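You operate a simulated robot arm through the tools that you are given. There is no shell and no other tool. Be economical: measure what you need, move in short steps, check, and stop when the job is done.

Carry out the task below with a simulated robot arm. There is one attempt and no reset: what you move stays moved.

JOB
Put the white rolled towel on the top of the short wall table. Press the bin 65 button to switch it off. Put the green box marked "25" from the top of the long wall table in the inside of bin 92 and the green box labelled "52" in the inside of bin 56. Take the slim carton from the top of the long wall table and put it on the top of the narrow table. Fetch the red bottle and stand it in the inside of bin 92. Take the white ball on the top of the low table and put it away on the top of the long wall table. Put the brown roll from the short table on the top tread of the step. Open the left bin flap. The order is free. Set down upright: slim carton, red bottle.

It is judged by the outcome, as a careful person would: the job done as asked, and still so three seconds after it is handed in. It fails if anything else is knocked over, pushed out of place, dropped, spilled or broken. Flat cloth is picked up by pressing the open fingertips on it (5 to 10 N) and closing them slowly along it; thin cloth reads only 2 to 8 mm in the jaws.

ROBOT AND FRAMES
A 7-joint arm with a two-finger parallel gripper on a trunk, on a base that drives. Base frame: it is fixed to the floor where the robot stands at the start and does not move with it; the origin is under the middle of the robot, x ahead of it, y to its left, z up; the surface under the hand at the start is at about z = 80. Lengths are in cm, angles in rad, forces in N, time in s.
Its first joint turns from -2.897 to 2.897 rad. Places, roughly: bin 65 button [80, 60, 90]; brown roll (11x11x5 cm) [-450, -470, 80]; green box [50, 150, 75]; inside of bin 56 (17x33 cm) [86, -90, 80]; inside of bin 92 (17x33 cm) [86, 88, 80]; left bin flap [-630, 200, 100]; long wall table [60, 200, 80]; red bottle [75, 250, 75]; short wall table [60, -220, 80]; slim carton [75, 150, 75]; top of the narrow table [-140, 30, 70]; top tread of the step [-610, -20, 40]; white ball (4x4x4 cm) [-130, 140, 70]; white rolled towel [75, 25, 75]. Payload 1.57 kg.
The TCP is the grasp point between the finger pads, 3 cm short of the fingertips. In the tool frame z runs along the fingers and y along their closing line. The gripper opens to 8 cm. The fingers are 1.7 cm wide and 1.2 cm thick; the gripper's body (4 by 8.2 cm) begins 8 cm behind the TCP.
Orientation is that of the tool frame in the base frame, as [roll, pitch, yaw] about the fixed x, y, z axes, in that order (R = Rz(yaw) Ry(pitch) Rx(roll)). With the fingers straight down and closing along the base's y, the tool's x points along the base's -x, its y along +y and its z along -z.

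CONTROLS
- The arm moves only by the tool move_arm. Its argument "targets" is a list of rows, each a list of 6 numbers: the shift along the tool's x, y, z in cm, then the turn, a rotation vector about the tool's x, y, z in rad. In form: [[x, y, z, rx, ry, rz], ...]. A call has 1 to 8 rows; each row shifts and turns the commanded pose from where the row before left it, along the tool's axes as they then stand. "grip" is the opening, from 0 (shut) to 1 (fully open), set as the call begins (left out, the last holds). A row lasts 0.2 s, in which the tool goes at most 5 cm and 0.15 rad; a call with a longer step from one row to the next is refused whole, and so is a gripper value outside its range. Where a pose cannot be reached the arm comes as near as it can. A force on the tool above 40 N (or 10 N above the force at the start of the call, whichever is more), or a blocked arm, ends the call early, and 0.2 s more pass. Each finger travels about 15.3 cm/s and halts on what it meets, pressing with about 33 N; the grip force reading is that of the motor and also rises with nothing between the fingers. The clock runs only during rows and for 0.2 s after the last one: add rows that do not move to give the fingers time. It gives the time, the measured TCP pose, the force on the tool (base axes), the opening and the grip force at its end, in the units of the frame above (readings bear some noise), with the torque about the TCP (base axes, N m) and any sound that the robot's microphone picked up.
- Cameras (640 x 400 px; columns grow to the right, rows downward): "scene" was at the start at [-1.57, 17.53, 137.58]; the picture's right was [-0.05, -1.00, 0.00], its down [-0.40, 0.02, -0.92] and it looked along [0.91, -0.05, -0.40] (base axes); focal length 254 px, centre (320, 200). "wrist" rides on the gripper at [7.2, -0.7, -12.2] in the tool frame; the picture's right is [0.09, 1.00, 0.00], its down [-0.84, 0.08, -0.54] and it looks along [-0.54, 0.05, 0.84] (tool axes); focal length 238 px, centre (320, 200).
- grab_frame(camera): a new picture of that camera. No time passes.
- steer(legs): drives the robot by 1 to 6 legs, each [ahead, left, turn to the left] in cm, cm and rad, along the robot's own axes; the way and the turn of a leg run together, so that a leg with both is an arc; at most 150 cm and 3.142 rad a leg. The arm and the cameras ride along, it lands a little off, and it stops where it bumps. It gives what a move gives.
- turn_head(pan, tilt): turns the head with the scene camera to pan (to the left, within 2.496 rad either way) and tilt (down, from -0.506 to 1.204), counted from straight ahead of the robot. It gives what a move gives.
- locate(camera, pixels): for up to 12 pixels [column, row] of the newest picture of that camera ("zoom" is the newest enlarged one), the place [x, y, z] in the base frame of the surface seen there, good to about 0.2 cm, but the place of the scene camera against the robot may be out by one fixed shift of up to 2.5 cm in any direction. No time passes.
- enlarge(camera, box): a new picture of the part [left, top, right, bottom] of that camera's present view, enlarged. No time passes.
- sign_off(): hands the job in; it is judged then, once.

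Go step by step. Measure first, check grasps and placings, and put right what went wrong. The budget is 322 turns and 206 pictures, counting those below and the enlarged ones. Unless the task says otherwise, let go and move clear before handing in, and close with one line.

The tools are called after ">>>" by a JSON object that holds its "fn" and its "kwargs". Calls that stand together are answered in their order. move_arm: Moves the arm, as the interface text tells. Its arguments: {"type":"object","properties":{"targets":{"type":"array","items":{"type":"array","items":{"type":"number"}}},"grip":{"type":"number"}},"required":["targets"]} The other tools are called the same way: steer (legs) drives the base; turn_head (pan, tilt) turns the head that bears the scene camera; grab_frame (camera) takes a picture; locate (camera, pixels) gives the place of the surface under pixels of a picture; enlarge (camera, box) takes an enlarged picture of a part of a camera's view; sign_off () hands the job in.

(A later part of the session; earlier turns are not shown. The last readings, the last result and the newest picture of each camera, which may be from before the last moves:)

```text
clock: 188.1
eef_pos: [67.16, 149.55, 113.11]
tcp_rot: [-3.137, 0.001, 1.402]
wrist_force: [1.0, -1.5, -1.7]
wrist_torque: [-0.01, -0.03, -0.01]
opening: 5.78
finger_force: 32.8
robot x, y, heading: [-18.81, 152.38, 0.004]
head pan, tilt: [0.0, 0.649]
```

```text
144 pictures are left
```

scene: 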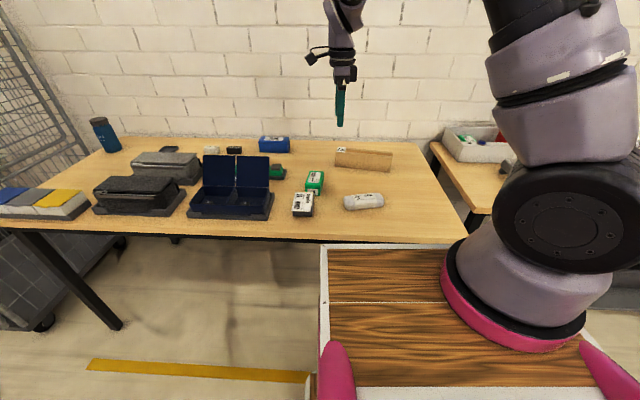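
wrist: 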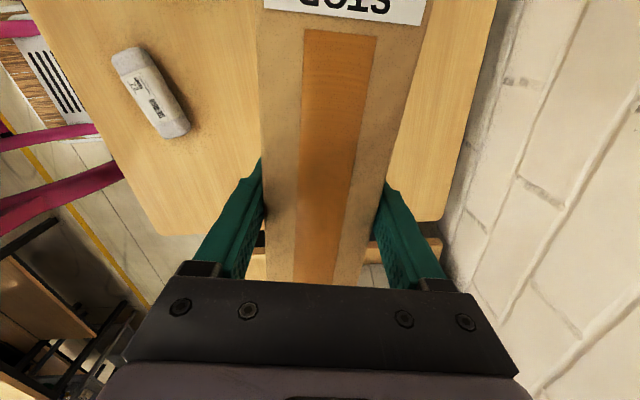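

The carton is held level, tape up. I'll pull the arm in, back off, go right to y≈40, and look behind at the narrow table.

>>> {"fn": "move_arm", "kwargs": {"targets": [[0, -4, 0, 0, 0, 0], [0, -4, 0, 0, 0, 0], [0, -4, 0, 0, 0, 0], [0, -4, 0, 0, 0, 0], [0, -4, 0, 0, 0, 0]]}}

>>> {"fn": "steer", "kwargs": {"legs": [[-24, 0, 0], [0, -112, 0]]}}

>>> {"fn": "turn_head", "kwargs": {"pan": 2.45, "tilt": 0.5}}

>>> {"fn": "grab_frame", "kwargs": {"camera": "scene"}}

>>> {"fn": "turn_head", "kwargs": {"pan": -2.45, "tilt": 0.5}}

>>> {"fn": "grab_frame", "kwargs": {"camera": "scene"}}

```text
clock: 189.3
eef_pos: [47.42, 153.22, 112.81]
tcp_rot: [-3.137, 0.0, 1.402]
wrist_force: [0.5, 0.2, -1.8]
wrist_torque: [-0.05, 0.04, -0.01]
opening: 5.77
finger_force: 33.0
robot x, y, heading: [-18.54, 152.52, -0.001]
head pan, tilt: [0.0, 0.649]
```

```text
clock: 196.4
eef_pos: [21.5, 41.09, 112.94]
tcp_rot: [-3.135, 0.0, 1.381]
wrist_force: [0.4, 0.1, -1.2]
wrist_torque: [0.01, 0.03, -0.06]
opening: 5.77
finger_force: 33.1
robot x, y, heading: [-44.43, 41.73, -0.017]
head pan, tilt: [0.0, 0.649]
```

```text
clock: 198.6
eef_pos: [21.58, 40.99, 112.82]
tcp_rot: [-3.137, 0.002, 1.383]
wrist_force: [0.2, 0.2, -1.3]
wrist_torque: [-0.03, -0.02, 0.02]
opening: 5.77
finger_force: 32.8
robot x, y, heading: [-44.4, 41.68, -0.015]
head pan, tilt: [2.45, 0.499]
```

```text
143 pictures are left
```

scene: 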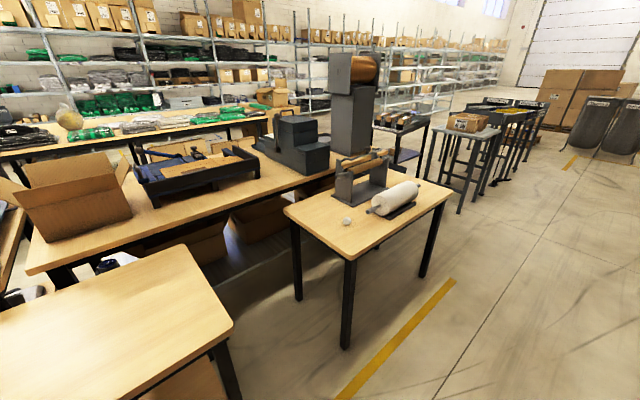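

```text
clock: 202.5
eef_pos: [21.54, 41.02, 112.8]
tcp_rot: [-3.135, 0.0, 1.382]
wrist_force: [0.4, 0.5, -2.8]
wrist_torque: [0.02, 0.04, -0.01]
opening: 5.78
finger_force: 33.2
robot x, y, heading: [-44.59, 41.72, -0.015]
head pan, tilt: [-2.45, 0.499]
```

```text
142 pictures are left
```

scene: 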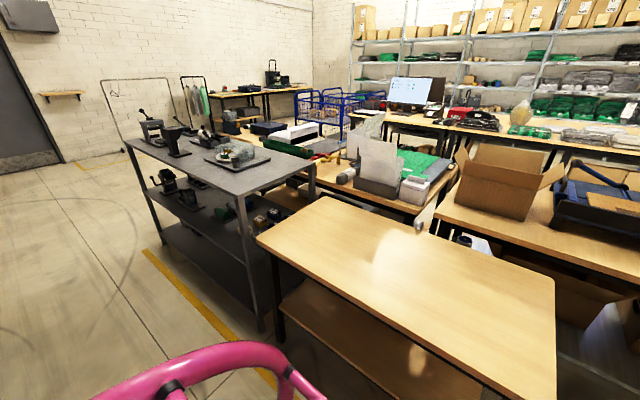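

The narrow table is empty, and the white ball is on the low table beside the foam roll. I'll measure the narrow table.

>>> {"fn": "locate", "kwargs": {"camera": "scene", "pixels": [[258, 240], [325, 200], [551, 282], [400, 280], [480, 300], [270, 225], [545, 380]]}}

```text
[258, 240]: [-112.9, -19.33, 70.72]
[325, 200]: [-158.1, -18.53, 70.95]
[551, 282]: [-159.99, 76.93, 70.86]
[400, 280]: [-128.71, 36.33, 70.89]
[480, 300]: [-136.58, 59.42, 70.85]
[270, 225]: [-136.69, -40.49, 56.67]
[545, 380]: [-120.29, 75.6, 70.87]
```

Narrow table: x -158..-113, y -19..77, z≈72. I'll turn around in place.

>>> {"fn": "steer", "kwargs": {"legs": [[0, 0, 1.57], [0, 0, 1.57], [8, 0, 0]]}}

>>> {"fn": "turn_head", "kwargs": {"pan": 0.0, "tilt": 0.65}}

>>> {"fn": "grab_frame", "kwargs": {"camera": "scene"}}

>>> {"fn": "grab_frame", "kwargs": {"camera": "wrist"}}

```text
clock: 211.1
eef_pos: [-118.61, 46.37, 112.86]
tcp_rot: [-3.138, 0.001, -1.813]
wrist_force: [-0.4, -0.1, -2.3]
wrist_torque: [-0.01, 0.01, 0.05]
opening: 5.77
finger_force: 33.0
robot x, y, heading: [-52.41, 41.63, 3.068]
head pan, tilt: [-2.45, 0.499]
```

```text
clock: 213.3
eef_pos: [-118.62, 46.47, 112.81]
tcp_rot: [-3.137, 0.0, -1.814]
wrist_force: [0.4, -0.6, -1.6]
wrist_torque: [0.0, -0.02, -0.01]
opening: 5.79
finger_force: 33.1
robot x, y, heading: [-52.85, 42.41, 3.071]
head pan, tilt: [0.0, 0.649]
```

```text
141 pictures are left
```

scene: 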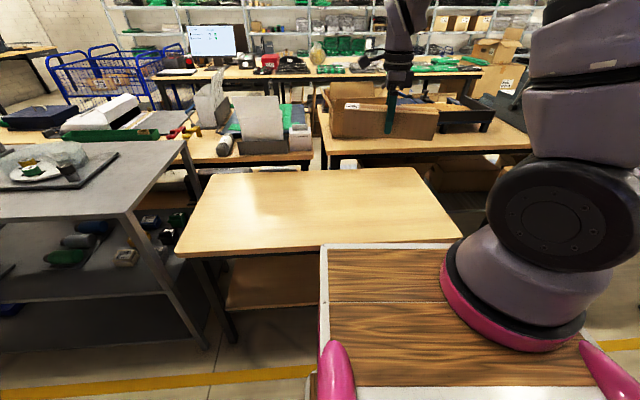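

```text
140 pictures are left
```

wrist: 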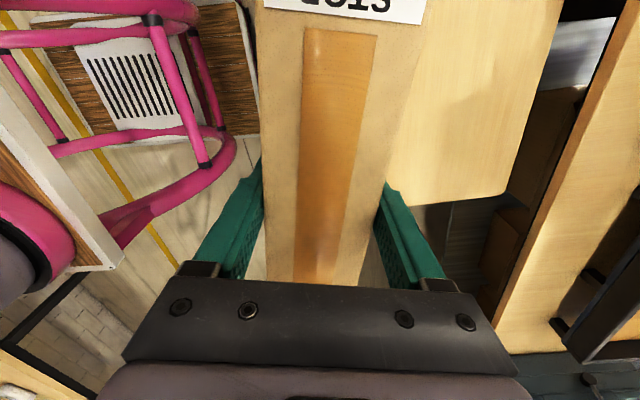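

The table is right of the fingers in the wrist view. I'll shift to (-135,35), then check the surface height.

>>> {"fn": "move_arm", "kwargs": {"targets": [[3.0, 2.64, 0, 0, 0, 0], [3.0, 2.64, 0, 0, 0, 0], [3.0, 2.64, 0, 0, 0, 0], [3.0, 2.64, 0, 0, 0, 0], [3.0, 2.64, 0, 0, 0, 0], [0, 0, 4.5, 0, 0, 0], [0, 0, 4.5, 0, 0, 0], [0, 0, 0, 0, 0, 0]]}}

>>> {"fn": "grab_frame", "kwargs": {"camera": "wrist"}}

>>> {"fn": "locate", "kwargs": {"camera": "wrist", "pixels": [[420, 120], [230, 100], [200, 160], [440, 180]]}}

```text
clock: 215.1
eef_pos: [-135.1, 35.22, 104.07]
tcp_rot: [-3.135, 0.001, -1.815]
wrist_force: [0.3, 0.6, -2.1]
wrist_torque: [-0.04, 0.02, 0.02]
opening: 5.74
finger_force: 32.9
robot x, y, heading: [-52.68, 42.17, 3.066]
head pan, tilt: [0.0, 0.649]
```

```text
139 pictures are left
```

wrist: 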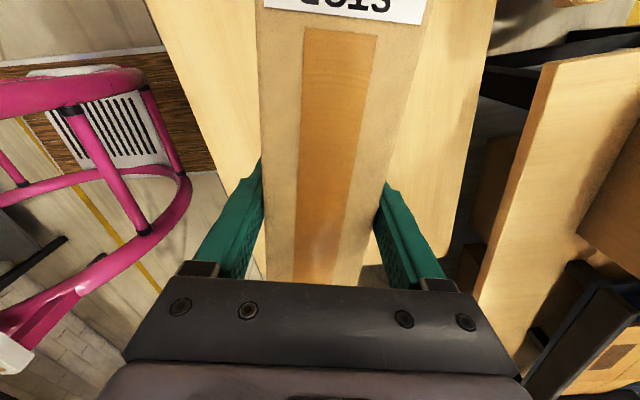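

```text
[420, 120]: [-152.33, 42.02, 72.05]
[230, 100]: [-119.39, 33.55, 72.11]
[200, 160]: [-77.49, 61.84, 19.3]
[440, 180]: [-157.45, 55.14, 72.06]
```

>>> {"fn": "move_arm", "kwargs": {"targets": [[0, 0, 4.8, 0, 0, 0], [0, 0, 4.8, 0, 0, 0], [0, 0, 4.8, 0, 0, 0], [0, 0, 4.8, 0, 0, 0], [0, 0, 4.0, 0, 0, 0], [0, 0, 2.5, 0, 0, 0], [0, 0, 1.2, 0, 0, 0], [0, 0, 0, 0, 0, 0]]}}

>>> {"fn": "move_arm", "kwargs": {"targets": [[0, 0, 0.2, 0, 0, 0], [0, 0, 0.2, 0, 0, 0], [0, 0, 0, 0, 0, 0]]}}

```text
clock: 216.9
eef_pos: [-134.7, 34.99, 76.81]
tcp_rot: [-3.135, 0.0, -1.813]
wrist_force: [0.0, 0.2, -1.6]
wrist_torque: [0.0, -0.04, 0.0]
opening: 5.78
finger_force: 33.0
robot x, y, heading: [-52.2, 42.28, 3.065]
head pan, tilt: [0.0, 0.649]
```

```text
clock: 217.7
eef_pos: [-134.96, 35.01, 76.58]
tcp_rot: [-3.135, 0.001, -1.816]
wrist_force: [4.4, -2.4, 6.9]
wrist_torque: [0.71, -0.04, -0.38]
opening: 5.77
finger_force: 32.9
robot x, y, heading: [-52.46, 42.27, 3.073]
head pan, tilt: [0.0, 0.649]
```

Contact at z 76.58, so I'll release and rise.

>>> {"fn": "move_arm", "kwargs": {"targets": [[0, 0, 0, 0, 0, 0], [0, 0, 0, 0, 0, 0], [0, 0, 0, 0, 0, 0]], "grip": 1}}

>>> {"fn": "move_arm", "kwargs": {"targets": [[0, 0, -2, 0, 0, 0], [0, 0, -4, 0, 0, 0], [0, 0, -4.5, 0, 0, 0], [0, 0, -4.5, 0, 0, 0], [0, 0, -4.5, 0, 0, 0], [0, 0, -4.5, 0, 0, 0], [0, 0, -4.5, 0, 0, 0], [0, 0, -4.5, 0, 0, 0]]}}

>>> {"fn": "grab_frame", "kwargs": {"camera": "scene"}}

```text
clock: 218.5
eef_pos: [-134.81, 35.08, 76.49]
tcp_rot: [-3.136, 0.0, -1.813]
wrist_force: [-0.2, -0.8, 0.4]
wrist_torque: [0.02, -0.01, -0.01]
opening: 8.01
finger_force: 0.0
robot x, y, heading: [-52.36, 42.01, 3.069]
head pan, tilt: [0.0, 0.649]
```

```text
clock: 220.3
eef_pos: [-134.98, 35.27, 109.58]
tcp_rot: [-3.134, 0.001, -1.814]
wrist_force: [-0.1, -0.2, -0.3]
wrist_torque: [0.04, -0.04, 0.0]
opening: 7.98
finger_force: 0.0
robot x, y, heading: [-52.52, 42.14, 3.068]
head pan, tilt: [0.0, 0.649]
```

```text
138 pictures are left
```

scene: 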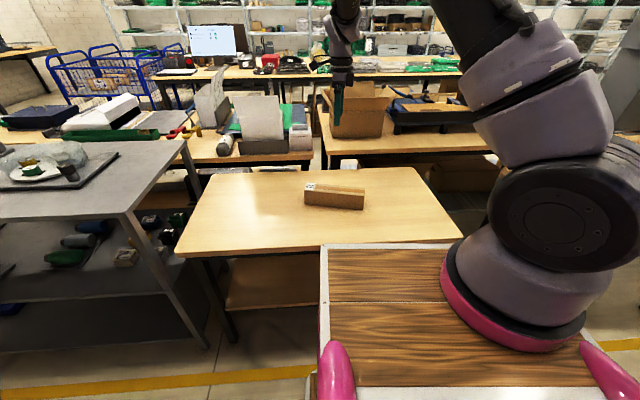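

The carton is set on the narrow table. Next the white ball: I'll raise and retract the arm, then drive toward y≈140.

>>> {"fn": "move_arm", "kwargs": {"targets": [[0, -4, -2.5, 0, 0, 0], [0, -4, -2.5, 0, 0, 0], [0, -4, -2.5, 0, 0, 0], [0, -4, -2.5, 0, 0, 0], [0, -3, -2.5, 0, 0, 0]]}}

>>> {"fn": "steer", "kwargs": {"legs": [[0, 0, 0.073], [0, -98, 0]]}}

>>> {"fn": "turn_head", "kwargs": {"pan": -0.15, "tilt": 0.6}}

>>> {"fn": "grab_frame", "kwargs": {"camera": "scene"}}

>>> {"fn": "grab_frame", "kwargs": {"camera": "wrist"}}

```text
clock: 221.5
eef_pos: [-116.88, 30.59, 122.13]
tcp_rot: [-3.135, 0.001, -1.815]
wrist_force: [-0.6, 0.2, -0.1]
wrist_torque: [0.0, -0.04, 0.01]
opening: 8.0
finger_force: 0.1
robot x, y, heading: [-52.45, 42.38, 3.066]
head pan, tilt: [0.0, 0.649]
```

```text
clock: 227.2
eef_pos: [-116.31, 124.85, 122.03]
tcp_rot: [-3.137, -0.001, -1.723]
wrist_force: [0.0, 0.1, -0.7]
wrist_torque: [0.0, 0.01, 0.03]
opening: 7.99
finger_force: 0.1
robot x, y, heading: [-53.4, 142.73, -3.124]
head pan, tilt: [0.0, 0.649]
```

```text
clock: 227.8
eef_pos: [-116.31, 124.88, 121.98]
tcp_rot: [-3.139, 0.0, -1.721]
wrist_force: [-0.7, -0.1, -0.3]
wrist_torque: [0.01, 0.03, 0.01]
opening: 8.0
finger_force: 0.1
robot x, y, heading: [-53.7, 142.41, -3.121]
head pan, tilt: [-0.15, 0.6]
```

```text
137 pictures are left
```

scene: 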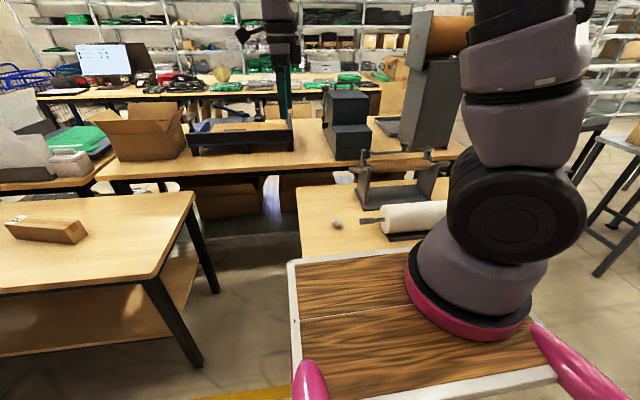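

```text
136 pictures are left
```

wrist: 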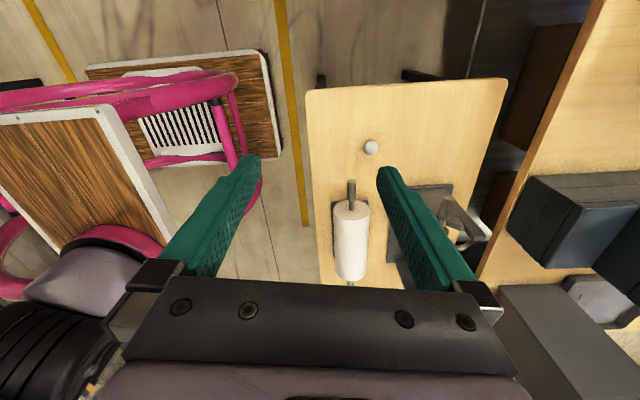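

>>> {"fn": "locate", "kwargs": {"camera": "wrist", "pixels": [[371, 146], [371, 153], [352, 183], [346, 205], [380, 110], [440, 190], [403, 205]]}}

>>> {"fn": "locate", "kwargs": {"camera": "scene", "pixels": [[338, 223], [362, 220], [370, 190], [395, 215]]}}

>>> {"fn": "enlarge", "kwargs": {"camera": "wrist", "box": [300, 80, 500, 280]}}

```text
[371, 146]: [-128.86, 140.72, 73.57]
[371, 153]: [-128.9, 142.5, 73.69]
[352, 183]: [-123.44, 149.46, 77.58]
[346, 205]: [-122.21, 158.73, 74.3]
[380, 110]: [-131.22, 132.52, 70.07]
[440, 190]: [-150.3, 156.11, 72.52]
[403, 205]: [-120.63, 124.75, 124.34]
```

```text
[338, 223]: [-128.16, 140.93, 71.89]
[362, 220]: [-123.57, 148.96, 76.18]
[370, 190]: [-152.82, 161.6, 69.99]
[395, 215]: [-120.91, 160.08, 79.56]
```

```text
2.00 times, centred on (400, 180) of wrist
```

zoom: 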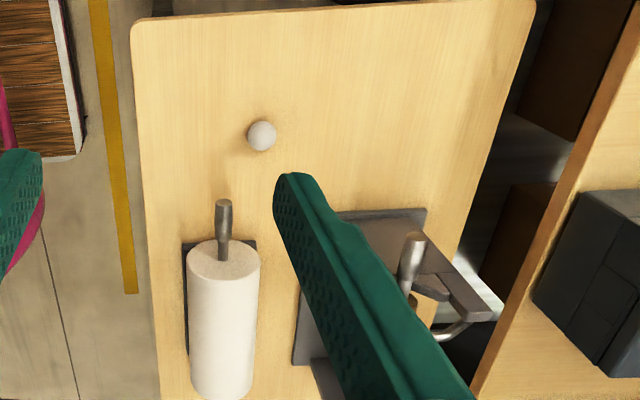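

The ball is near (-129,141.3) on a table at z 70.1. I'll move above it and re-measure closer.

>>> {"fn": "move_arm", "kwargs": {"targets": [[-2.86, 3.0, 0, 0, 0, 0], [-2.86, 3.0, 0, 0, 0, 0], [-2.86, 3.0, 0, 0, 0, 0], [-2.86, 3.0, 0, 0, 0, 0], [-2.86, 3.0, 0, 0, 0, 0], [0, 0, 4.8, 0, 0, 0], [0, 0, 4.8, 0, 0, 0], [0, 0, 4.8, 0, 0, 0]]}}

>>> {"fn": "move_arm", "kwargs": {"targets": [[0, 0, 4.8, 0, 0, 0], [0, 0, 4.8, 0, 0, 0], [0, 0, 4.8, 0, 0, 0], [0, 0, 0, 0, 0, 0]]}}

>>> {"fn": "grab_frame", "kwargs": {"camera": "wrist"}}

```text
clock: 229.7
eef_pos: [-128.66, 140.84, 107.17]
tcp_rot: [-3.136, 0.0, -1.724]
wrist_force: [-0.3, 0.3, 0.2]
wrist_torque: [0.0, 0.03, -0.04]
opening: 8.0
finger_force: 0.0
robot x, y, heading: [-53.51, 142.16, -3.126]
head pan, tilt: [-0.15, 0.6]
```

```text
clock: 230.7
eef_pos: [-129.2, 141.24, 93.05]
tcp_rot: [-3.136, 0.0, -1.722]
wrist_force: [-0.3, -0.3, 0.8]
wrist_torque: [0.01, -0.02, -0.01]
opening: 8.0
finger_force: 0.1
robot x, y, heading: [-53.34, 142.3, -3.125]
head pan, tilt: [-0.15, 0.6]
```

```text
134 pictures are left
```

wrist: 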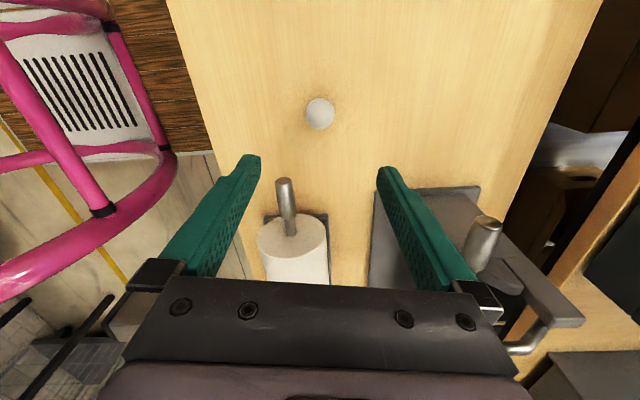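

>>> {"fn": "locate", "kwargs": {"camera": "wrist", "pixels": [[320, 113], [309, 113], [332, 113], [320, 102], [320, 124], [285, 190], [290, 225], [485, 235], [430, 200]]}}

```text
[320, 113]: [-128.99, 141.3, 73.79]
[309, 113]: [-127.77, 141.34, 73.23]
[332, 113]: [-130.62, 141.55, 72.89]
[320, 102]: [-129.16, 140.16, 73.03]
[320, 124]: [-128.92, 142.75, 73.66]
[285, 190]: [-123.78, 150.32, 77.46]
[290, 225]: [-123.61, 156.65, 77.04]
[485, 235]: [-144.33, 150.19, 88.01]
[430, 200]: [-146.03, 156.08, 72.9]
```

The ball centre is (-129.1,141.7). I'll fine-adjust and descend so the tips are just above the table.

>>> {"fn": "move_arm", "kwargs": {"targets": [[-0.47, 0, 4.8, 0, 0, 0], [0, 0, 4.8, 0, 0, 0], [0, 0, 4.8, 0, 0, 0], [0, 0, 3.3, 0, 0, 0], [0, 0, 0, 0, 0, 0]]}}

>>> {"fn": "grab_frame", "kwargs": {"camera": "wrist"}}

```text
clock: 231.8
eef_pos: [-128.8, 141.9, 75.5]
tcp_rot: [-3.135, 0.0, -1.722]
wrist_force: [-1.0, -0.4, 0.0]
wrist_torque: [0.0, -0.01, -0.03]
opening: 8.02
finger_force: 0.0
robot x, y, heading: [-53.78, 142.54, -3.116]
head pan, tilt: [-0.15, 0.6]
```

```text
133 pictures are left
```

wrist: 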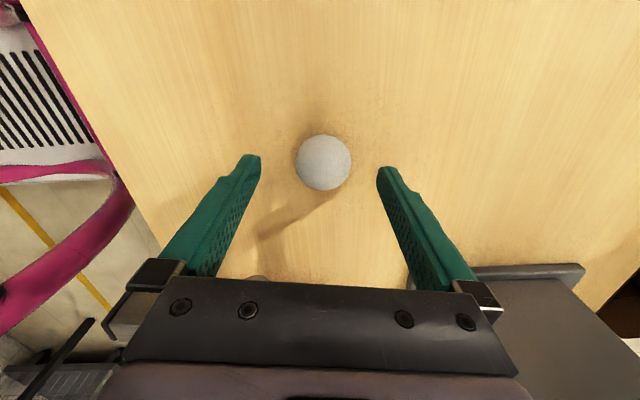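

>>> {"fn": "move_arm", "kwargs": {"targets": [[0, 0, 1.2, 0, 0, 0], [0, 0, 0.8, 0, 0, 0], [0, 0, 0, 0, 0, 0]]}}

>>> {"fn": "move_arm", "kwargs": {"targets": [[0, 0, 0, 0, 0, 0], [0, 0, 0, 0, 0, 0], [0, 0, 0, 0, 0, 0]], "grip": 0}}

>>> {"fn": "grab_frame", "kwargs": {"camera": "wrist"}}

```text
clock: 232.7
eef_pos: [-128.74, 141.68, 73.46]
tcp_rot: [-3.135, -0.001, -1.722]
wrist_force: [-0.2, 0.2, 0.5]
wrist_torque: [-0.01, 0.0, 0.0]
opening: 8.0
finger_force: 0.1
robot x, y, heading: [-53.58, 142.56, -3.119]
head pan, tilt: [-0.15, 0.6]
```

```text
clock: 233.4
eef_pos: [-128.74, 141.78, 73.51]
tcp_rot: [-3.136, -0.001, -1.723]
wrist_force: [0.0, 0.3, 0.6]
wrist_torque: [0.0, -0.01, -0.02]
opening: 3.61
finger_force: 33.4
robot x, y, heading: [-53.41, 141.92, -3.124]
head pan, tilt: [-0.15, 0.6]
```

```text
132 pictures are left
```

wrist: 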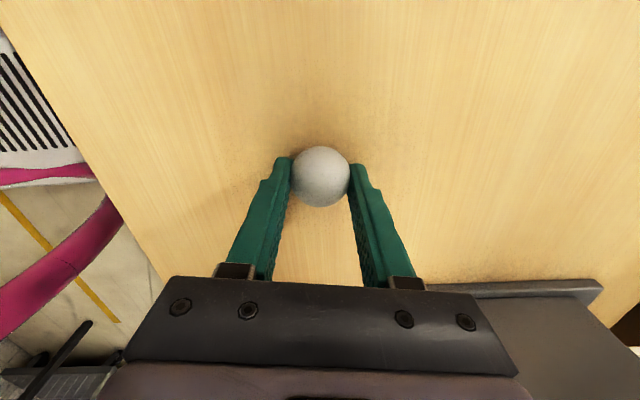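

The ball is gripped at 3.6 cm. I'll lift, retract and turn to the long table.

>>> {"fn": "move_arm", "kwargs": {"targets": [[0, 0, -2, 0, 0, 0], [0, 0, -4.5, 0, 0, 0], [0, 0, -4.8, 0, 0, 0], [0, 0, -4.8, 0, 0, 0], [0, 0, -4.8, 0, 0, 0], [0, 0, -4.8, 0, 0, 0], [0, 0, -4.8, 0, 0, 0], [0, 0, -4.8, 0, 0, 0]]}}

>>> {"fn": "move_arm", "kwargs": {"targets": [[0, -3, -3, 0, 0, 0], [0, -3, -3, 0, 0, 0], [0, -4, 0, 0, 0, 0], [0, 0, 0, 0, 0, 0]]}}

>>> {"fn": "steer", "kwargs": {"legs": [[0, 0, 1.57], [0, 0, 1.555], [36, 0, 0]]}}

>>> {"fn": "grab_frame", "kwargs": {"camera": "wrist"}}

```text
clock: 235.2
eef_pos: [-128.88, 142.08, 108.74]
tcp_rot: [-3.136, 0.004, -1.722]
wrist_force: [0.2, -0.8, -1.1]
wrist_torque: [0.01, -0.06, -0.03]
opening: 3.62
finger_force: 33.1
robot x, y, heading: [-53.34, 142.28, -3.12]
head pan, tilt: [-0.15, 0.6]
```

```text
clock: 236.2
eef_pos: [-119.03, 140.25, 115.03]
tcp_rot: [-3.137, -0.002, -1.723]
wrist_force: [0.4, -0.1, -1.2]
wrist_torque: [0.01, 0.02, 0.0]
opening: 3.59
finger_force: 33.3
robot x, y, heading: [-53.8, 142.09, -3.123]
head pan, tilt: [-0.15, 0.6]
```

```text
clock: 246.2
eef_pos: [46.86, 149.04, 115.12]
tcp_rot: [-3.136, 0.0, 1.46]
wrist_force: [-0.3, -1.4, -0.7]
wrist_torque: [-0.01, 0.02, 0.01]
opening: 3.61
finger_force: 32.7
robot x, y, heading: [-18.74, 144.34, 0.064]
head pan, tilt: [-0.15, 0.6]
```

```text
131 pictures are left
```

wrist: 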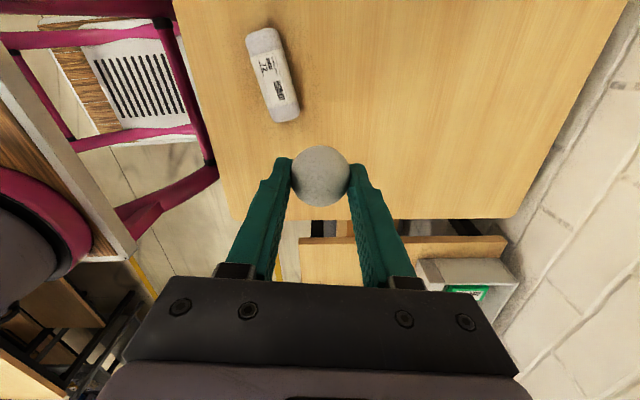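

>>> {"fn": "move_arm", "kwargs": {"targets": [[0.75, 4.47, 0, 0, 0, 0], [0.75, 4.47, 0, 0, 0, 0], [0.75, 4.47, 0, 0, 0, 0], [0.75, 4.47, 0, 0, 0, 0], [0, 0, 4.5, 0, 0, 0], [0, 0, 4.5, 0, 0, 0], [0, 0, 4.5, 0, 0, 0], [0, 0, 4.5, 0, 0, 0]]}}

>>> {"fn": "move_arm", "kwargs": {"targets": [[0, 0, 4.5, 0, 0, 0], [0, 0, 4.0, 0, 0, 0], [0, 0, 2.5, 0, 0, 0], [0, 0, 1.5, 0, 0, 0], [0, 0, 0.5, 0, 0, 0], [0, 0, 0, 0, 0, 0]]}}

>>> {"fn": "grab_frame", "kwargs": {"camera": "wrist"}}

```text
clock: 248.0
eef_pos: [64.66, 150.24, 96.87]
tcp_rot: [-3.136, 0.0, 1.458]
wrist_force: [-0.7, 0.0, 0.3]
wrist_torque: [0.0, -0.04, 0.01]
opening: 3.58
finger_force: 32.8
robot x, y, heading: [-18.86, 144.19, 0.061]
head pan, tilt: [-0.15, 0.6]
```

```text
clock: 249.4
eef_pos: [64.94, 150.13, 83.92]
tcp_rot: [-3.138, 0.001, 1.46]
wrist_force: [-0.6, 0.4, 0.0]
wrist_torque: [0.02, 0.0, 0.01]
opening: 3.61
finger_force: 33.1
robot x, y, heading: [-18.61, 143.92, 0.06]
head pan, tilt: [-0.15, 0.6]
```

```text
130 pictures are left
```

wrist: 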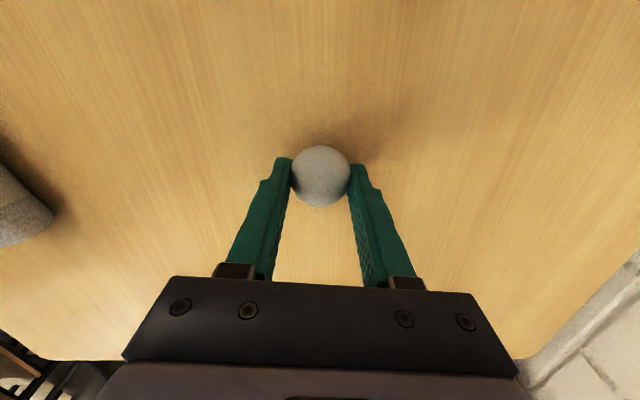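

>>> {"fn": "move_arm", "kwargs": {"targets": [[0, 0, 0.2, 0, 0, 0], [0, 0, 0.15, 0, 0, 0], [0, 0, 0, 0, 0, 0]]}}

>>> {"fn": "move_arm", "kwargs": {"targets": [[0, 0, 0, 0, 0, 0], [0, 0, 0, 0, 0, 0], [0, 0, 0, 0, 0, 0], [0, 0, 0, 0, 0, 0]], "grip": 0.7}}

>>> {"fn": "grab_frame", "kwargs": {"camera": "wrist"}}

```text
clock: 250.2
eef_pos: [64.71, 149.99, 83.74]
tcp_rot: [-3.137, 0.0, 1.457]
wrist_force: [0.7, -0.8, -0.5]
wrist_torque: [0.01, -0.04, -0.02]
opening: 3.61
finger_force: 33.2
robot x, y, heading: [-18.7, 144.14, 0.059]
head pan, tilt: [-0.15, 0.6]
```

```text
clock: 251.2
eef_pos: [64.72, 149.88, 83.74]
tcp_rot: [-3.137, 0.0, 1.46]
wrist_force: [0.5, -0.3, -0.2]
wrist_torque: [-0.02, 0.02, 0.0]
opening: 5.59
finger_force: 0.0
robot x, y, heading: [-18.77, 144.05, 0.054]
head pan, tilt: [-0.15, 0.6]
```

```text
129 pictures are left
```

wrist: 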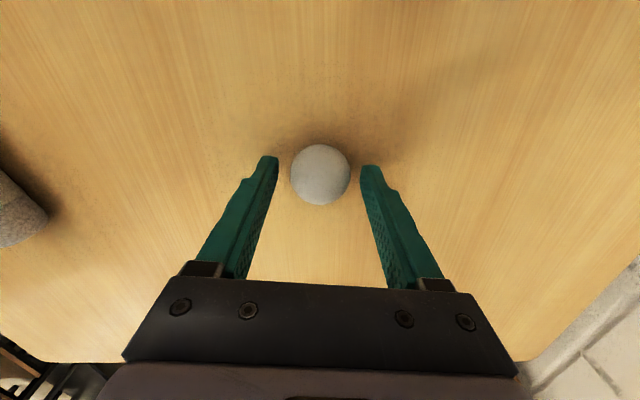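

The ball is released and still. I'll open fully and rise.

>>> {"fn": "move_arm", "kwargs": {"targets": [[0, 0, 0, 0, 0, 0], [0, 0, -1, 0, 0, 0], [0, 0, -2, 0, 0, 0], [0, 0, -4, 0, 0, 0], [0, 0, -4.8, 0, 0, 0], [0, 0, -4.8, 0, 0, 0], [0, 0, -4.8, 0, 0, 0], [0, 0, -4.8, 0, 0, 0]], "grip": 1}}

>>> {"fn": "move_arm", "kwargs": {"targets": [[0, -4, -2, 0, 0, 0], [0, -4, -2, 0, 0, 0], [0, -4, -2, 0, 0, 0], [0, -4, 0, 0, 0, 0], [0, -4, 0, 0, 0, 0]]}}

>>> {"fn": "turn_head", "kwargs": {"pan": 0.0, "tilt": 0.6}}

>>> {"fn": "grab_frame", "kwargs": {"camera": "scene"}}

```text
clock: 253.0
eef_pos: [64.91, 149.77, 109.76]
tcp_rot: [-3.134, 0.001, 1.457]
wrist_force: [-0.1, -0.6, -0.9]
wrist_torque: [-0.02, 0.01, 0.04]
opening: 7.98
finger_force: 0.1
robot x, y, heading: [-18.55, 144.28, 0.062]
head pan, tilt: [-0.15, 0.6]
```

```text
clock: 254.2
eef_pos: [44.97, 152.01, 115.58]
tcp_rot: [-3.136, 0.001, 1.46]
wrist_force: [-0.1, 0.2, 0.1]
wrist_torque: [0.0, 0.04, -0.03]
opening: 8.01
finger_force: 0.1
robot x, y, heading: [-18.65, 144.17, 0.055]
head pan, tilt: [-0.15, 0.6]
```

```text
clock: 254.9
eef_pos: [44.96, 151.89, 115.57]
tcp_rot: [-3.135, 0.0, 1.46]
wrist_force: [-0.6, 0.4, 0.4]
wrist_torque: [-0.02, -0.02, -0.02]
opening: 8.0
finger_force: 0.1
robot x, y, heading: [-18.22, 143.98, 0.063]
head pan, tilt: [0.0, 0.6]
```

```text
128 pictures are left
```

scene: 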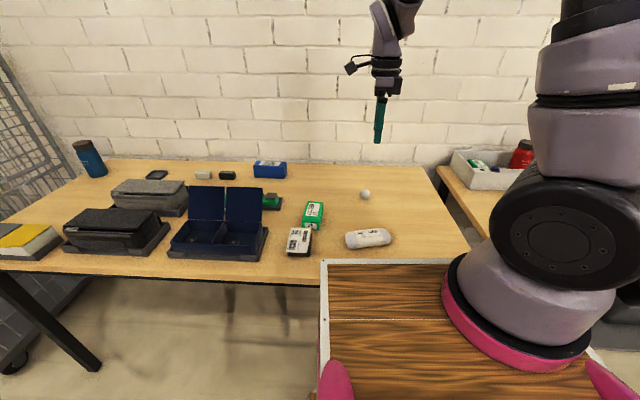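

The ball rests on the long table. Two tasks remain at the far side, the brown roll and the bin flap. I'll drive down the aisle to y≈-200 and survey.

>>> {"fn": "steer", "kwargs": {"legs": [[-18, 0, -0.06], [0, -115, 0], [0, -115, 0], [0, -115, 0]]}}

>>> {"fn": "turn_head", "kwargs": {"pan": -2.3, "tilt": 0.35}}

>>> {"fn": "grab_frame", "kwargs": {"camera": "scene"}}

```text
clock: 273.0
eef_pos: [31.86, -199.94, 115.64]
tcp_rot: [-3.137, 0.001, 1.415]
wrist_force: [0.2, 1.2, -0.5]
wrist_torque: [-0.01, 0.0, 0.05]
opening: 8.0
finger_force: 0.1
robot x, y, heading: [-31.95, -205.02, 0.019]
head pan, tilt: [0.0, 0.6]
```

```text
clock: 275.1
eef_pos: [31.91, -199.83, 115.65]
tcp_rot: [-3.136, 0.0, 1.415]
wrist_force: [-0.1, -0.3, -0.9]
wrist_torque: [-0.03, -0.03, 0.02]
opening: 8.01
finger_force: 0.1
robot x, y, heading: [-31.78, -204.77, 0.016]
head pan, tilt: [-2.3, 0.351]
```

```text
127 pictures are left
```

scene: 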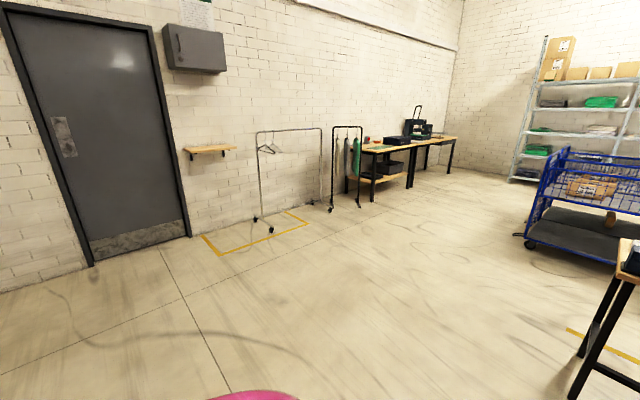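

>>> {"fn": "locate", "kwargs": {"camera": "scene", "pixels": [[375, 148], [430, 138], [530, 245], [263, 215], [330, 205], [355, 205], [610, 290], [320, 330], [420, 170], [520, 180], [190, 232], [450, 210]]}}

>>> {"fn": "enlarge", "kwargs": {"camera": "scene", "box": [320, 80, 560, 230]}}

```text
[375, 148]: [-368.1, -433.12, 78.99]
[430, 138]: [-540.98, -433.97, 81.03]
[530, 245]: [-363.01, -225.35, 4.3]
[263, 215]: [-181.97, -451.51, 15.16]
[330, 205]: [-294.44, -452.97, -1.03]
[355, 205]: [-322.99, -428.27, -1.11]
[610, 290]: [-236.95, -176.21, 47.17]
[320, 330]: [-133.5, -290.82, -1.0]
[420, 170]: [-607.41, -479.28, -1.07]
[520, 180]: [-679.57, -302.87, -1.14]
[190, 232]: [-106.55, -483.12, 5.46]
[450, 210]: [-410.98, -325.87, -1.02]
```

```text
2.67 times, centred on (440, 155) of scene
```

zoom: 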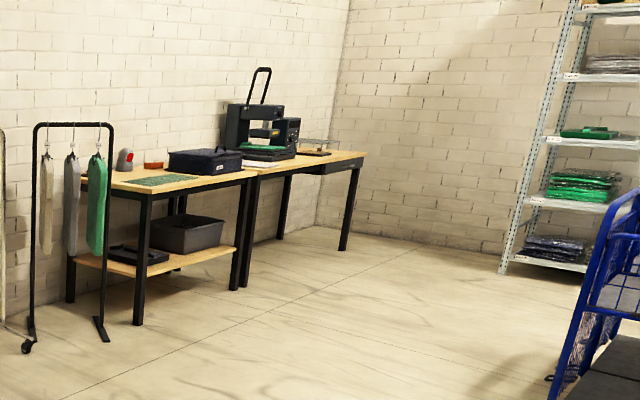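

The target table is along the -y wall (front edge y≈-432). I'll turn to face -y and travel sideways along y≈-310, clear of the clothes racks and the blue cart.

>>> {"fn": "steer", "kwargs": {"legs": [[0, 0, -1.587], [105, 0, 0], [0, -140, 0], [0, -140, 0], [0, -125, 0]]}}

>>> {"fn": "turn_head", "kwargs": {"pan": 0.0, "tilt": 0.45}}

>>> {"fn": "grab_frame", "kwargs": {"camera": "scene"}}

```text
clock: 303.6
eef_pos: [-436.44, -379.55, 115.57]
tcp_rot: [-3.137, 0.0, -0.151]
wrist_force: [-0.7, -0.4, 0.3]
wrist_torque: [-0.01, 0.02, -0.02]
opening: 8.02
finger_force: 0.0
robot x, y, heading: [-441.53, -315.76, -1.555]
head pan, tilt: [-2.3, 0.351]
```

```text
clock: 305.7
eef_pos: [-436.47, -379.54, 115.71]
tcp_rot: [-3.136, 0.0, -0.151]
wrist_force: [0.2, 1.1, 0.0]
wrist_torque: [-0.07, 0.02, -0.01]
opening: 8.0
finger_force: 0.1
robot x, y, heading: [-441.29, -316.04, -1.556]
head pan, tilt: [0.0, 0.45]
```

```text
125 pictures are left
```

scene: 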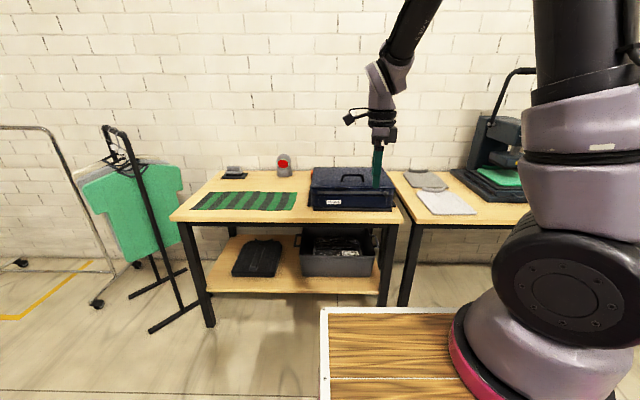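

>>> {"fn": "enlarge", "kwargs": {"camera": "scene", "box": [160, 130, 540, 300]}}

>>> {"fn": "grab_frame", "kwargs": {"camera": "wrist"}}

>>> {"fn": "locate", "kwargs": {"camera": "scene", "pixels": [[350, 178], [285, 165], [235, 172], [240, 200], [180, 215], [400, 215], [320, 222], [448, 200], [340, 265]]}}

```text
1.68 times, centred on (350, 215) of scene
```

zoom: 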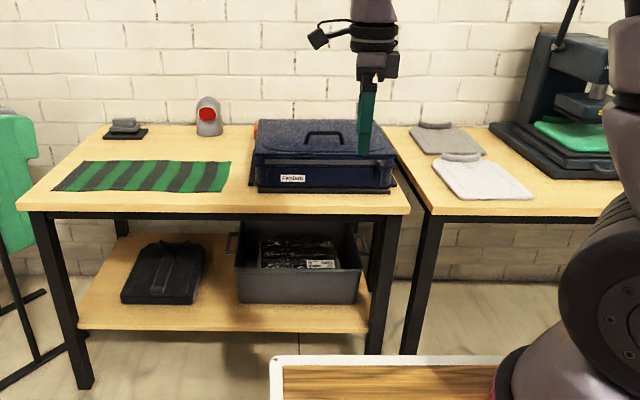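

```text
123 pictures are left
```

wrist: 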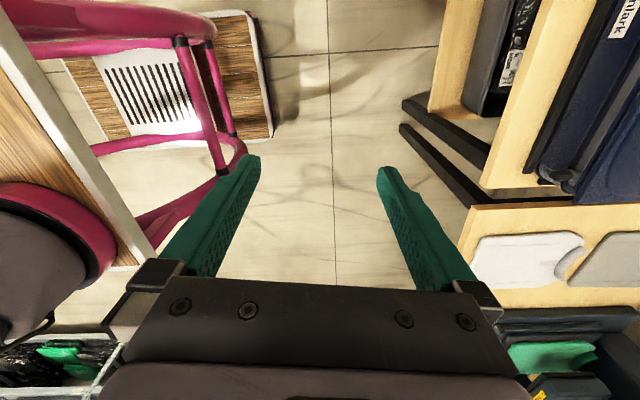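

```text
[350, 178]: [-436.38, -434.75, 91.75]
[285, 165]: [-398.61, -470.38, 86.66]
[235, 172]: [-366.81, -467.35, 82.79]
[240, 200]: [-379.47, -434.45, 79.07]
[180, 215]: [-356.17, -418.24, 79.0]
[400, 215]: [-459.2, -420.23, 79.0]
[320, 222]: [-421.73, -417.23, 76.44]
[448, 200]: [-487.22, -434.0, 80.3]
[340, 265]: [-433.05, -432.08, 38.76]
```

The roll is probably behind the navy toolbox (orange bit at zoom (256,125)). I'll drive closer and look down over the box.

>>> {"fn": "steer", "kwargs": {"legs": [[50, 0, -0.015]]}}

>>> {"fn": "turn_head", "kwargs": {"pan": 0.1, "tilt": 0.7}}

>>> {"fn": "grab_frame", "kwargs": {"camera": "scene"}}

>>> {"fn": "grab_frame", "kwargs": {"camera": "wrist"}}

```text
clock: 308.7
eef_pos: [-437.87, -430.73, 115.68]
tcp_rot: [-3.135, -0.001, -0.178]
wrist_force: [-0.3, -0.2, -0.3]
wrist_torque: [-0.01, 0.0, 0.02]
opening: 8.01
finger_force: 0.0
robot x, y, heading: [-441.46, -366.9, -1.579]
head pan, tilt: [0.0, 0.45]
```

```text
clock: 309.4
eef_pos: [-437.84, -430.85, 115.67]
tcp_rot: [-3.137, 0.0, -0.178]
wrist_force: [0.1, 0.5, -1.0]
wrist_torque: [0.03, 0.0, -0.02]
opening: 8.01
finger_force: 0.0
robot x, y, heading: [-441.23, -367.14, -1.577]
head pan, tilt: [0.099, 0.7]
```

```text
122 pictures are left
```

scene: 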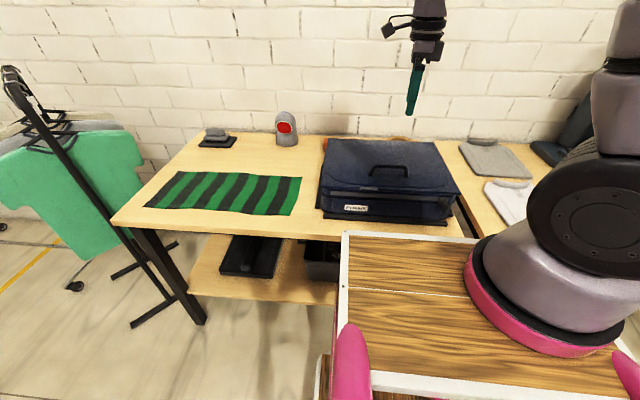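

```text
121 pictures are left
```

wrist: 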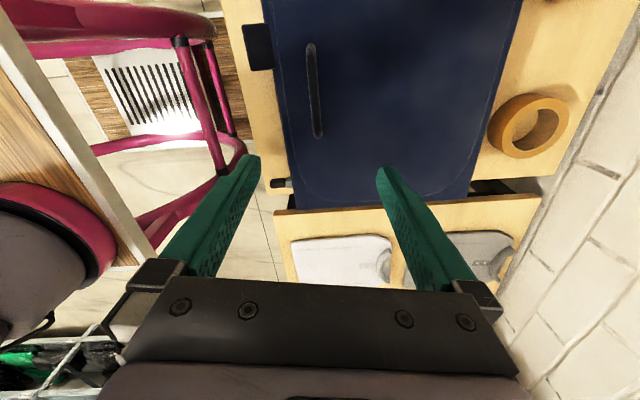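

The brown tape roll lies flat behind the box at wrist (527,125). I'll measure it.

>>> {"fn": "enlarge", "kwargs": {"camera": "wrist", "box": [440, 60, 620, 200]}}

>>> {"fn": "locate", "kwargs": {"camera": "wrist", "pixels": [[495, 125], [535, 100], [560, 105], [512, 125], [530, 133], [515, 152], [555, 130], [490, 100], [480, 60], [450, 100], [545, 108]]}}

```text
2.86 times, centred on (530, 130) of wrist
```

zoom: 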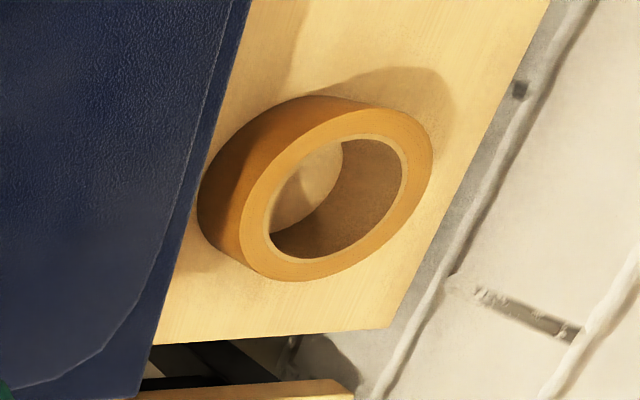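

```text
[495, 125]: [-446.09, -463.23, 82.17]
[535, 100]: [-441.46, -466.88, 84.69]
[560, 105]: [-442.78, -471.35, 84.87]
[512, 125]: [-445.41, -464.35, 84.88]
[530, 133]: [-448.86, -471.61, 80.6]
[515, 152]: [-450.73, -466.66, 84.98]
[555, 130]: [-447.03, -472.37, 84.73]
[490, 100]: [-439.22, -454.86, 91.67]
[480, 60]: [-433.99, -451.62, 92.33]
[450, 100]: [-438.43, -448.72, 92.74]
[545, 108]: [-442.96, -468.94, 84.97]
```

The ring is centred near (-446,-468.5), top 85, about 7 cm behind the box. I'll drive forward 9 cm, square the tool and look straight down at it.

>>> {"fn": "steer", "kwargs": {"legs": [[9, 0, 0.008]]}}

>>> {"fn": "move_arm", "kwargs": {"targets": [[-1, 3, 0, 0, 0, -0.09], [-1, 4, 0, 0, 0, -0.09], [-1, 4, 0, 0, 0, 0], [-1, 4, 0, 0, 0, 0], [0, 3, 0, 0, 0, 0], [0, 0, 0, 0, 0, 0]], "grip": 0.65}}

>>> {"fn": "grab_frame", "kwargs": {"camera": "wrist"}}

```text
clock: 310.6
eef_pos: [-437.19, -439.75, 115.68]
tcp_rot: [-3.136, -0.001, -0.167]
wrist_force: [-0.3, 0.2, -0.1]
wrist_torque: [-0.03, -0.04, 0.03]
opening: 8.01
finger_force: 0.2
robot x, y, heading: [-441.14, -375.76, -1.572]
head pan, tilt: [0.099, 0.7]
```

```text
clock: 311.9
eef_pos: [-441.6, -457.39, 115.72]
tcp_rot: [-3.137, -0.003, 0.013]
wrist_force: [0.6, 0.0, -0.1]
wrist_torque: [0.01, 0.02, -0.01]
opening: 5.2
finger_force: 0.1
robot x, y, heading: [-441.37, -376.04, -1.57]
head pan, tilt: [0.099, 0.7]
```

```text
119 pictures are left
```

wrist: 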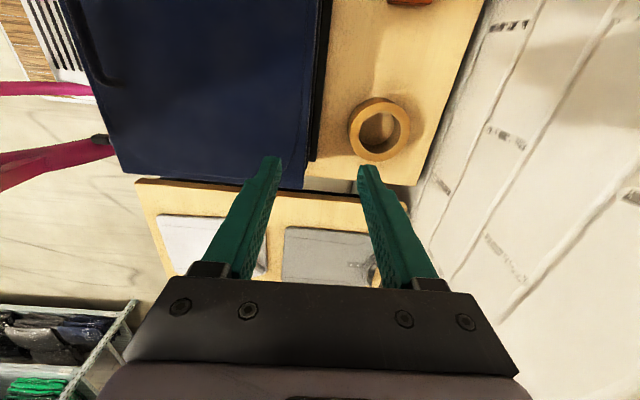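

>>> {"fn": "enlarge", "kwargs": {"camera": "wrist", "box": [320, 80, 430, 180]}}

```text
4.00 times, centred on (375, 130) of wrist
```

zoom: 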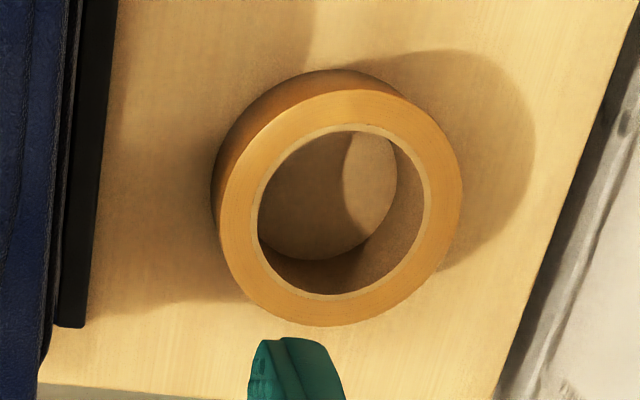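

>>> {"fn": "locate", "kwargs": {"camera": "zoom", "pixels": [[224, 210], [256, 210], [432, 195], [459, 190], [345, 94], [345, 128], [330, 296], [330, 322], [75, 310], [45, 320], [100, 100], [545, 280]]}}

```text
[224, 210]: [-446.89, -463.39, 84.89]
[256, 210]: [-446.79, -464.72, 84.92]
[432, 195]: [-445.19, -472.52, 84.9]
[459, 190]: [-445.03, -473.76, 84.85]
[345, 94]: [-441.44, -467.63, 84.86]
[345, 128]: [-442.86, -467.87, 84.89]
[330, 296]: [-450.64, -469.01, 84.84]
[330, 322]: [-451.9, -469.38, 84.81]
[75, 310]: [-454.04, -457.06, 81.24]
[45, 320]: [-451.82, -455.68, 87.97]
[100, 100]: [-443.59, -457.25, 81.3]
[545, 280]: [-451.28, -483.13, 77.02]
```

Ring: centre (-446.65,-468.55), outer radius 5.3, wall 1.4 cm. I'll grip the near wall at y=-464.0.

>>> {"fn": "move_arm", "kwargs": {"targets": [[-2.55, 3.3, 0, 0, 0, 0], [-2.55, 3.3, 0, 0, 0, 0], [0, 0, 4.8, 0, 0, 0], [0, 0, 4.8, 0, 0, 0], [0, 0, 4.8, 0, 0, 0], [0, 0, 4.8, 0, 0, 0], [0, 0, 0, 0, 0, 0]]}}

>>> {"fn": "grab_frame", "kwargs": {"camera": "wrist"}}

```text
clock: 313.6
eef_pos: [-446.96, -464.15, 96.47]
tcp_rot: [-3.136, 0.0, 0.012]
wrist_force: [0.6, 0.5, 0.1]
wrist_torque: [0.01, -0.02, 0.01]
opening: 5.17
finger_force: 0.0
robot x, y, heading: [-441.37, -376.01, -1.568]
head pan, tilt: [0.099, 0.7]
```

```text
117 pictures are left
```

wrist: 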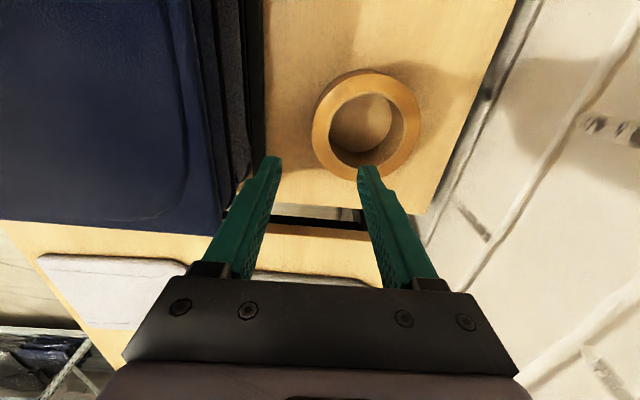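

>>> {"fn": "move_arm", "kwargs": {"targets": [[0.3, 0, 3, 0, 0, 0], [0, 0, 3, 0, 0, 0], [0, 0, 3, 0, 0, 0], [0, 0, 3.4, 0, 0, 0], [0, 0, 0, 0, 0, 0]]}}

>>> {"fn": "move_arm", "kwargs": {"targets": [[0, 0, 0, 0, 0, 0], [0, 0, 0, 0, 0, 0], [0, 0, 0, 0, 0, 0]], "grip": 0}}

>>> {"fn": "grab_frame", "kwargs": {"camera": "wrist"}}

```text
clock: 314.8
eef_pos: [-446.48, -463.67, 84.19]
tcp_rot: [-3.137, 0.001, 0.012]
wrist_force: [0.4, -0.5, -0.1]
wrist_torque: [0.02, 0.0, 0.01]
opening: 5.2
finger_force: 0.1
robot x, y, heading: [-441.02, -376.05, -1.574]
head pan, tilt: [0.099, 0.7]
```

```text
clock: 315.6
eef_pos: [-446.59, -463.76, 84.22]
tcp_rot: [-3.137, -0.001, 0.011]
wrist_force: [-1.3, -0.4, 2.6]
wrist_torque: [-0.41, 0.07, -0.21]
opening: 1.8
finger_force: 32.4
robot x, y, heading: [-441.21, -375.79, -1.571]
head pan, tilt: [0.099, 0.7]
```

```text
116 pictures are left
```

wrist: 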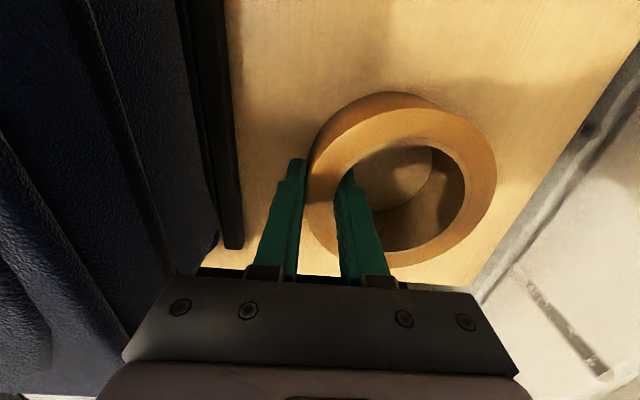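

The wall is gripped at 1.8 cm. I'll lift straight up and check the ring stays level.

>>> {"fn": "move_arm", "kwargs": {"targets": [[0, 0, -2, 0, 0, 0], [0, 0, -4, 0, 0, 0], [0, 0, -4.5, 0, 0, 0], [0, 0, -4.5, 0, 0, 0], [0, 0, -4.5, 0, 0, 0], [0, 0, -4.5, 0, 0, 0], [0, 0, -4.5, 0, 0, 0], [0, 0, -4.5, 0, 0, 0]]}}

>>> {"fn": "grab_frame", "kwargs": {"camera": "wrist"}}

>>> {"fn": "grab_frame", "kwargs": {"camera": "scene"}}

```text
clock: 317.4
eef_pos: [-446.57, -464.11, 117.18]
tcp_rot: [-3.136, 0.0, 0.011]
wrist_force: [0.2, -0.5, -2.2]
wrist_torque: [0.13, -0.01, 0.01]
opening: 1.63
finger_force: 31.9
robot x, y, heading: [-441.41, -375.83, -1.566]
head pan, tilt: [0.099, 0.7]
```

```text
115 pictures are left
```

wrist: 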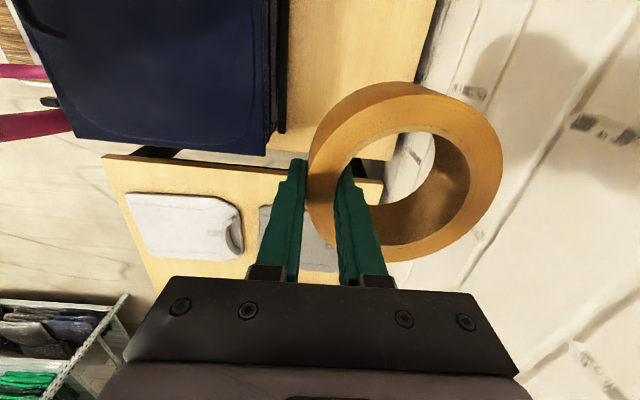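

```text
114 pictures are left
```

scene: 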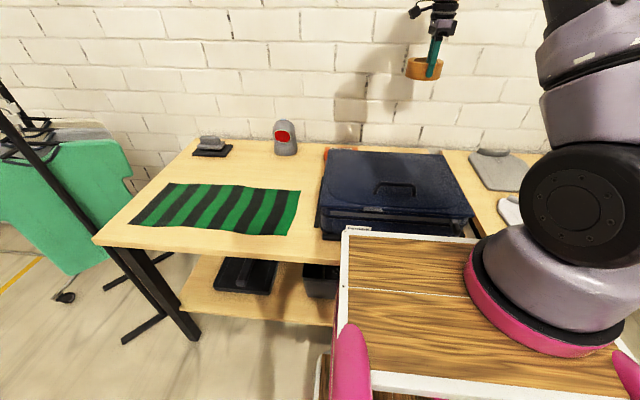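

The ring is held level. I'll retract, back out, and look toward -x and +y for a route.

>>> {"fn": "move_arm", "kwargs": {"targets": [[0, -4.5, 0, 0, 0, 0], [0, -4.5, 0, 0, 0, 0], [0, -4.5, 0, 0, 0, 0], [0, -4.5, 0, 0, 0, 0], [0, -4.5, 0, 0, 0, 0]]}}

>>> {"fn": "steer", "kwargs": {"legs": [[-64, 0, 0]]}}

>>> {"fn": "turn_head", "kwargs": {"pan": -2.2, "tilt": 0.3}}

>>> {"fn": "grab_frame", "kwargs": {"camera": "scene"}}

>>> {"fn": "locate", "kwargs": {"camera": "scene", "pixels": [[100, 300], [200, 250], [300, 250], [400, 250], [300, 200], [350, 180], [400, 200], [450, 230], [500, 230], [550, 230], [600, 230], [320, 160]]}}

```text
clock: 318.6
eef_pos: [-446.78, -441.53, 117.05]
tcp_rot: [-3.136, 0.002, 0.011]
wrist_force: [0.1, -1.5, -2.8]
wrist_torque: [0.16, 0.04, 0.0]
opening: 1.65
finger_force: 31.8
robot x, y, heading: [-441.14, -376.28, -1.572]
head pan, tilt: [0.099, 0.7]
```

```text
clock: 322.2
eef_pos: [-447.15, -376.2, 117.12]
tcp_rot: [-3.136, 0.0, 0.0]
wrist_force: [-0.6, 0.0, -1.4]
wrist_torque: [0.07, 0.04, 0.0]
opening: 1.62
finger_force: 30.8
robot x, y, heading: [-441.06, -310.58, -1.582]
head pan, tilt: [0.099, 0.7]
```

```text
clock: 324.3
eef_pos: [-447.23, -376.35, 117.11]
tcp_rot: [-3.136, 0.0, 0.001]
wrist_force: [0.4, -0.4, -1.9]
wrist_torque: [0.12, 0.01, 0.01]
opening: 1.63
finger_force: 31.4
robot x, y, heading: [-440.97, -310.51, -1.582]
head pan, tilt: [-2.201, 0.3]
```

```text
113 pictures are left
```

scene: 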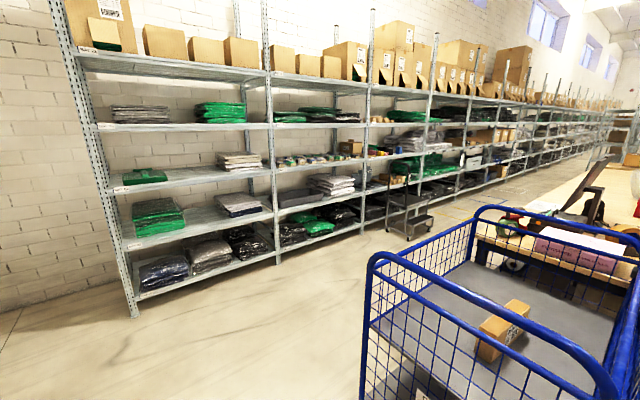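

```text
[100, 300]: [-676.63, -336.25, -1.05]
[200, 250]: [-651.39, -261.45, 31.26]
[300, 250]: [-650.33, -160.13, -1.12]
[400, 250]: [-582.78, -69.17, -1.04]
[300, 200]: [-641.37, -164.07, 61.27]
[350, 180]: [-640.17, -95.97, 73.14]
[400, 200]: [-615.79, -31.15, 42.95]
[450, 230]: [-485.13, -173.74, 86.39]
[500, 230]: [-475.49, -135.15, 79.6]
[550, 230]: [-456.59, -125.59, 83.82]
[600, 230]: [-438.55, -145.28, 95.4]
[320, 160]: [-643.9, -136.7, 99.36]
```

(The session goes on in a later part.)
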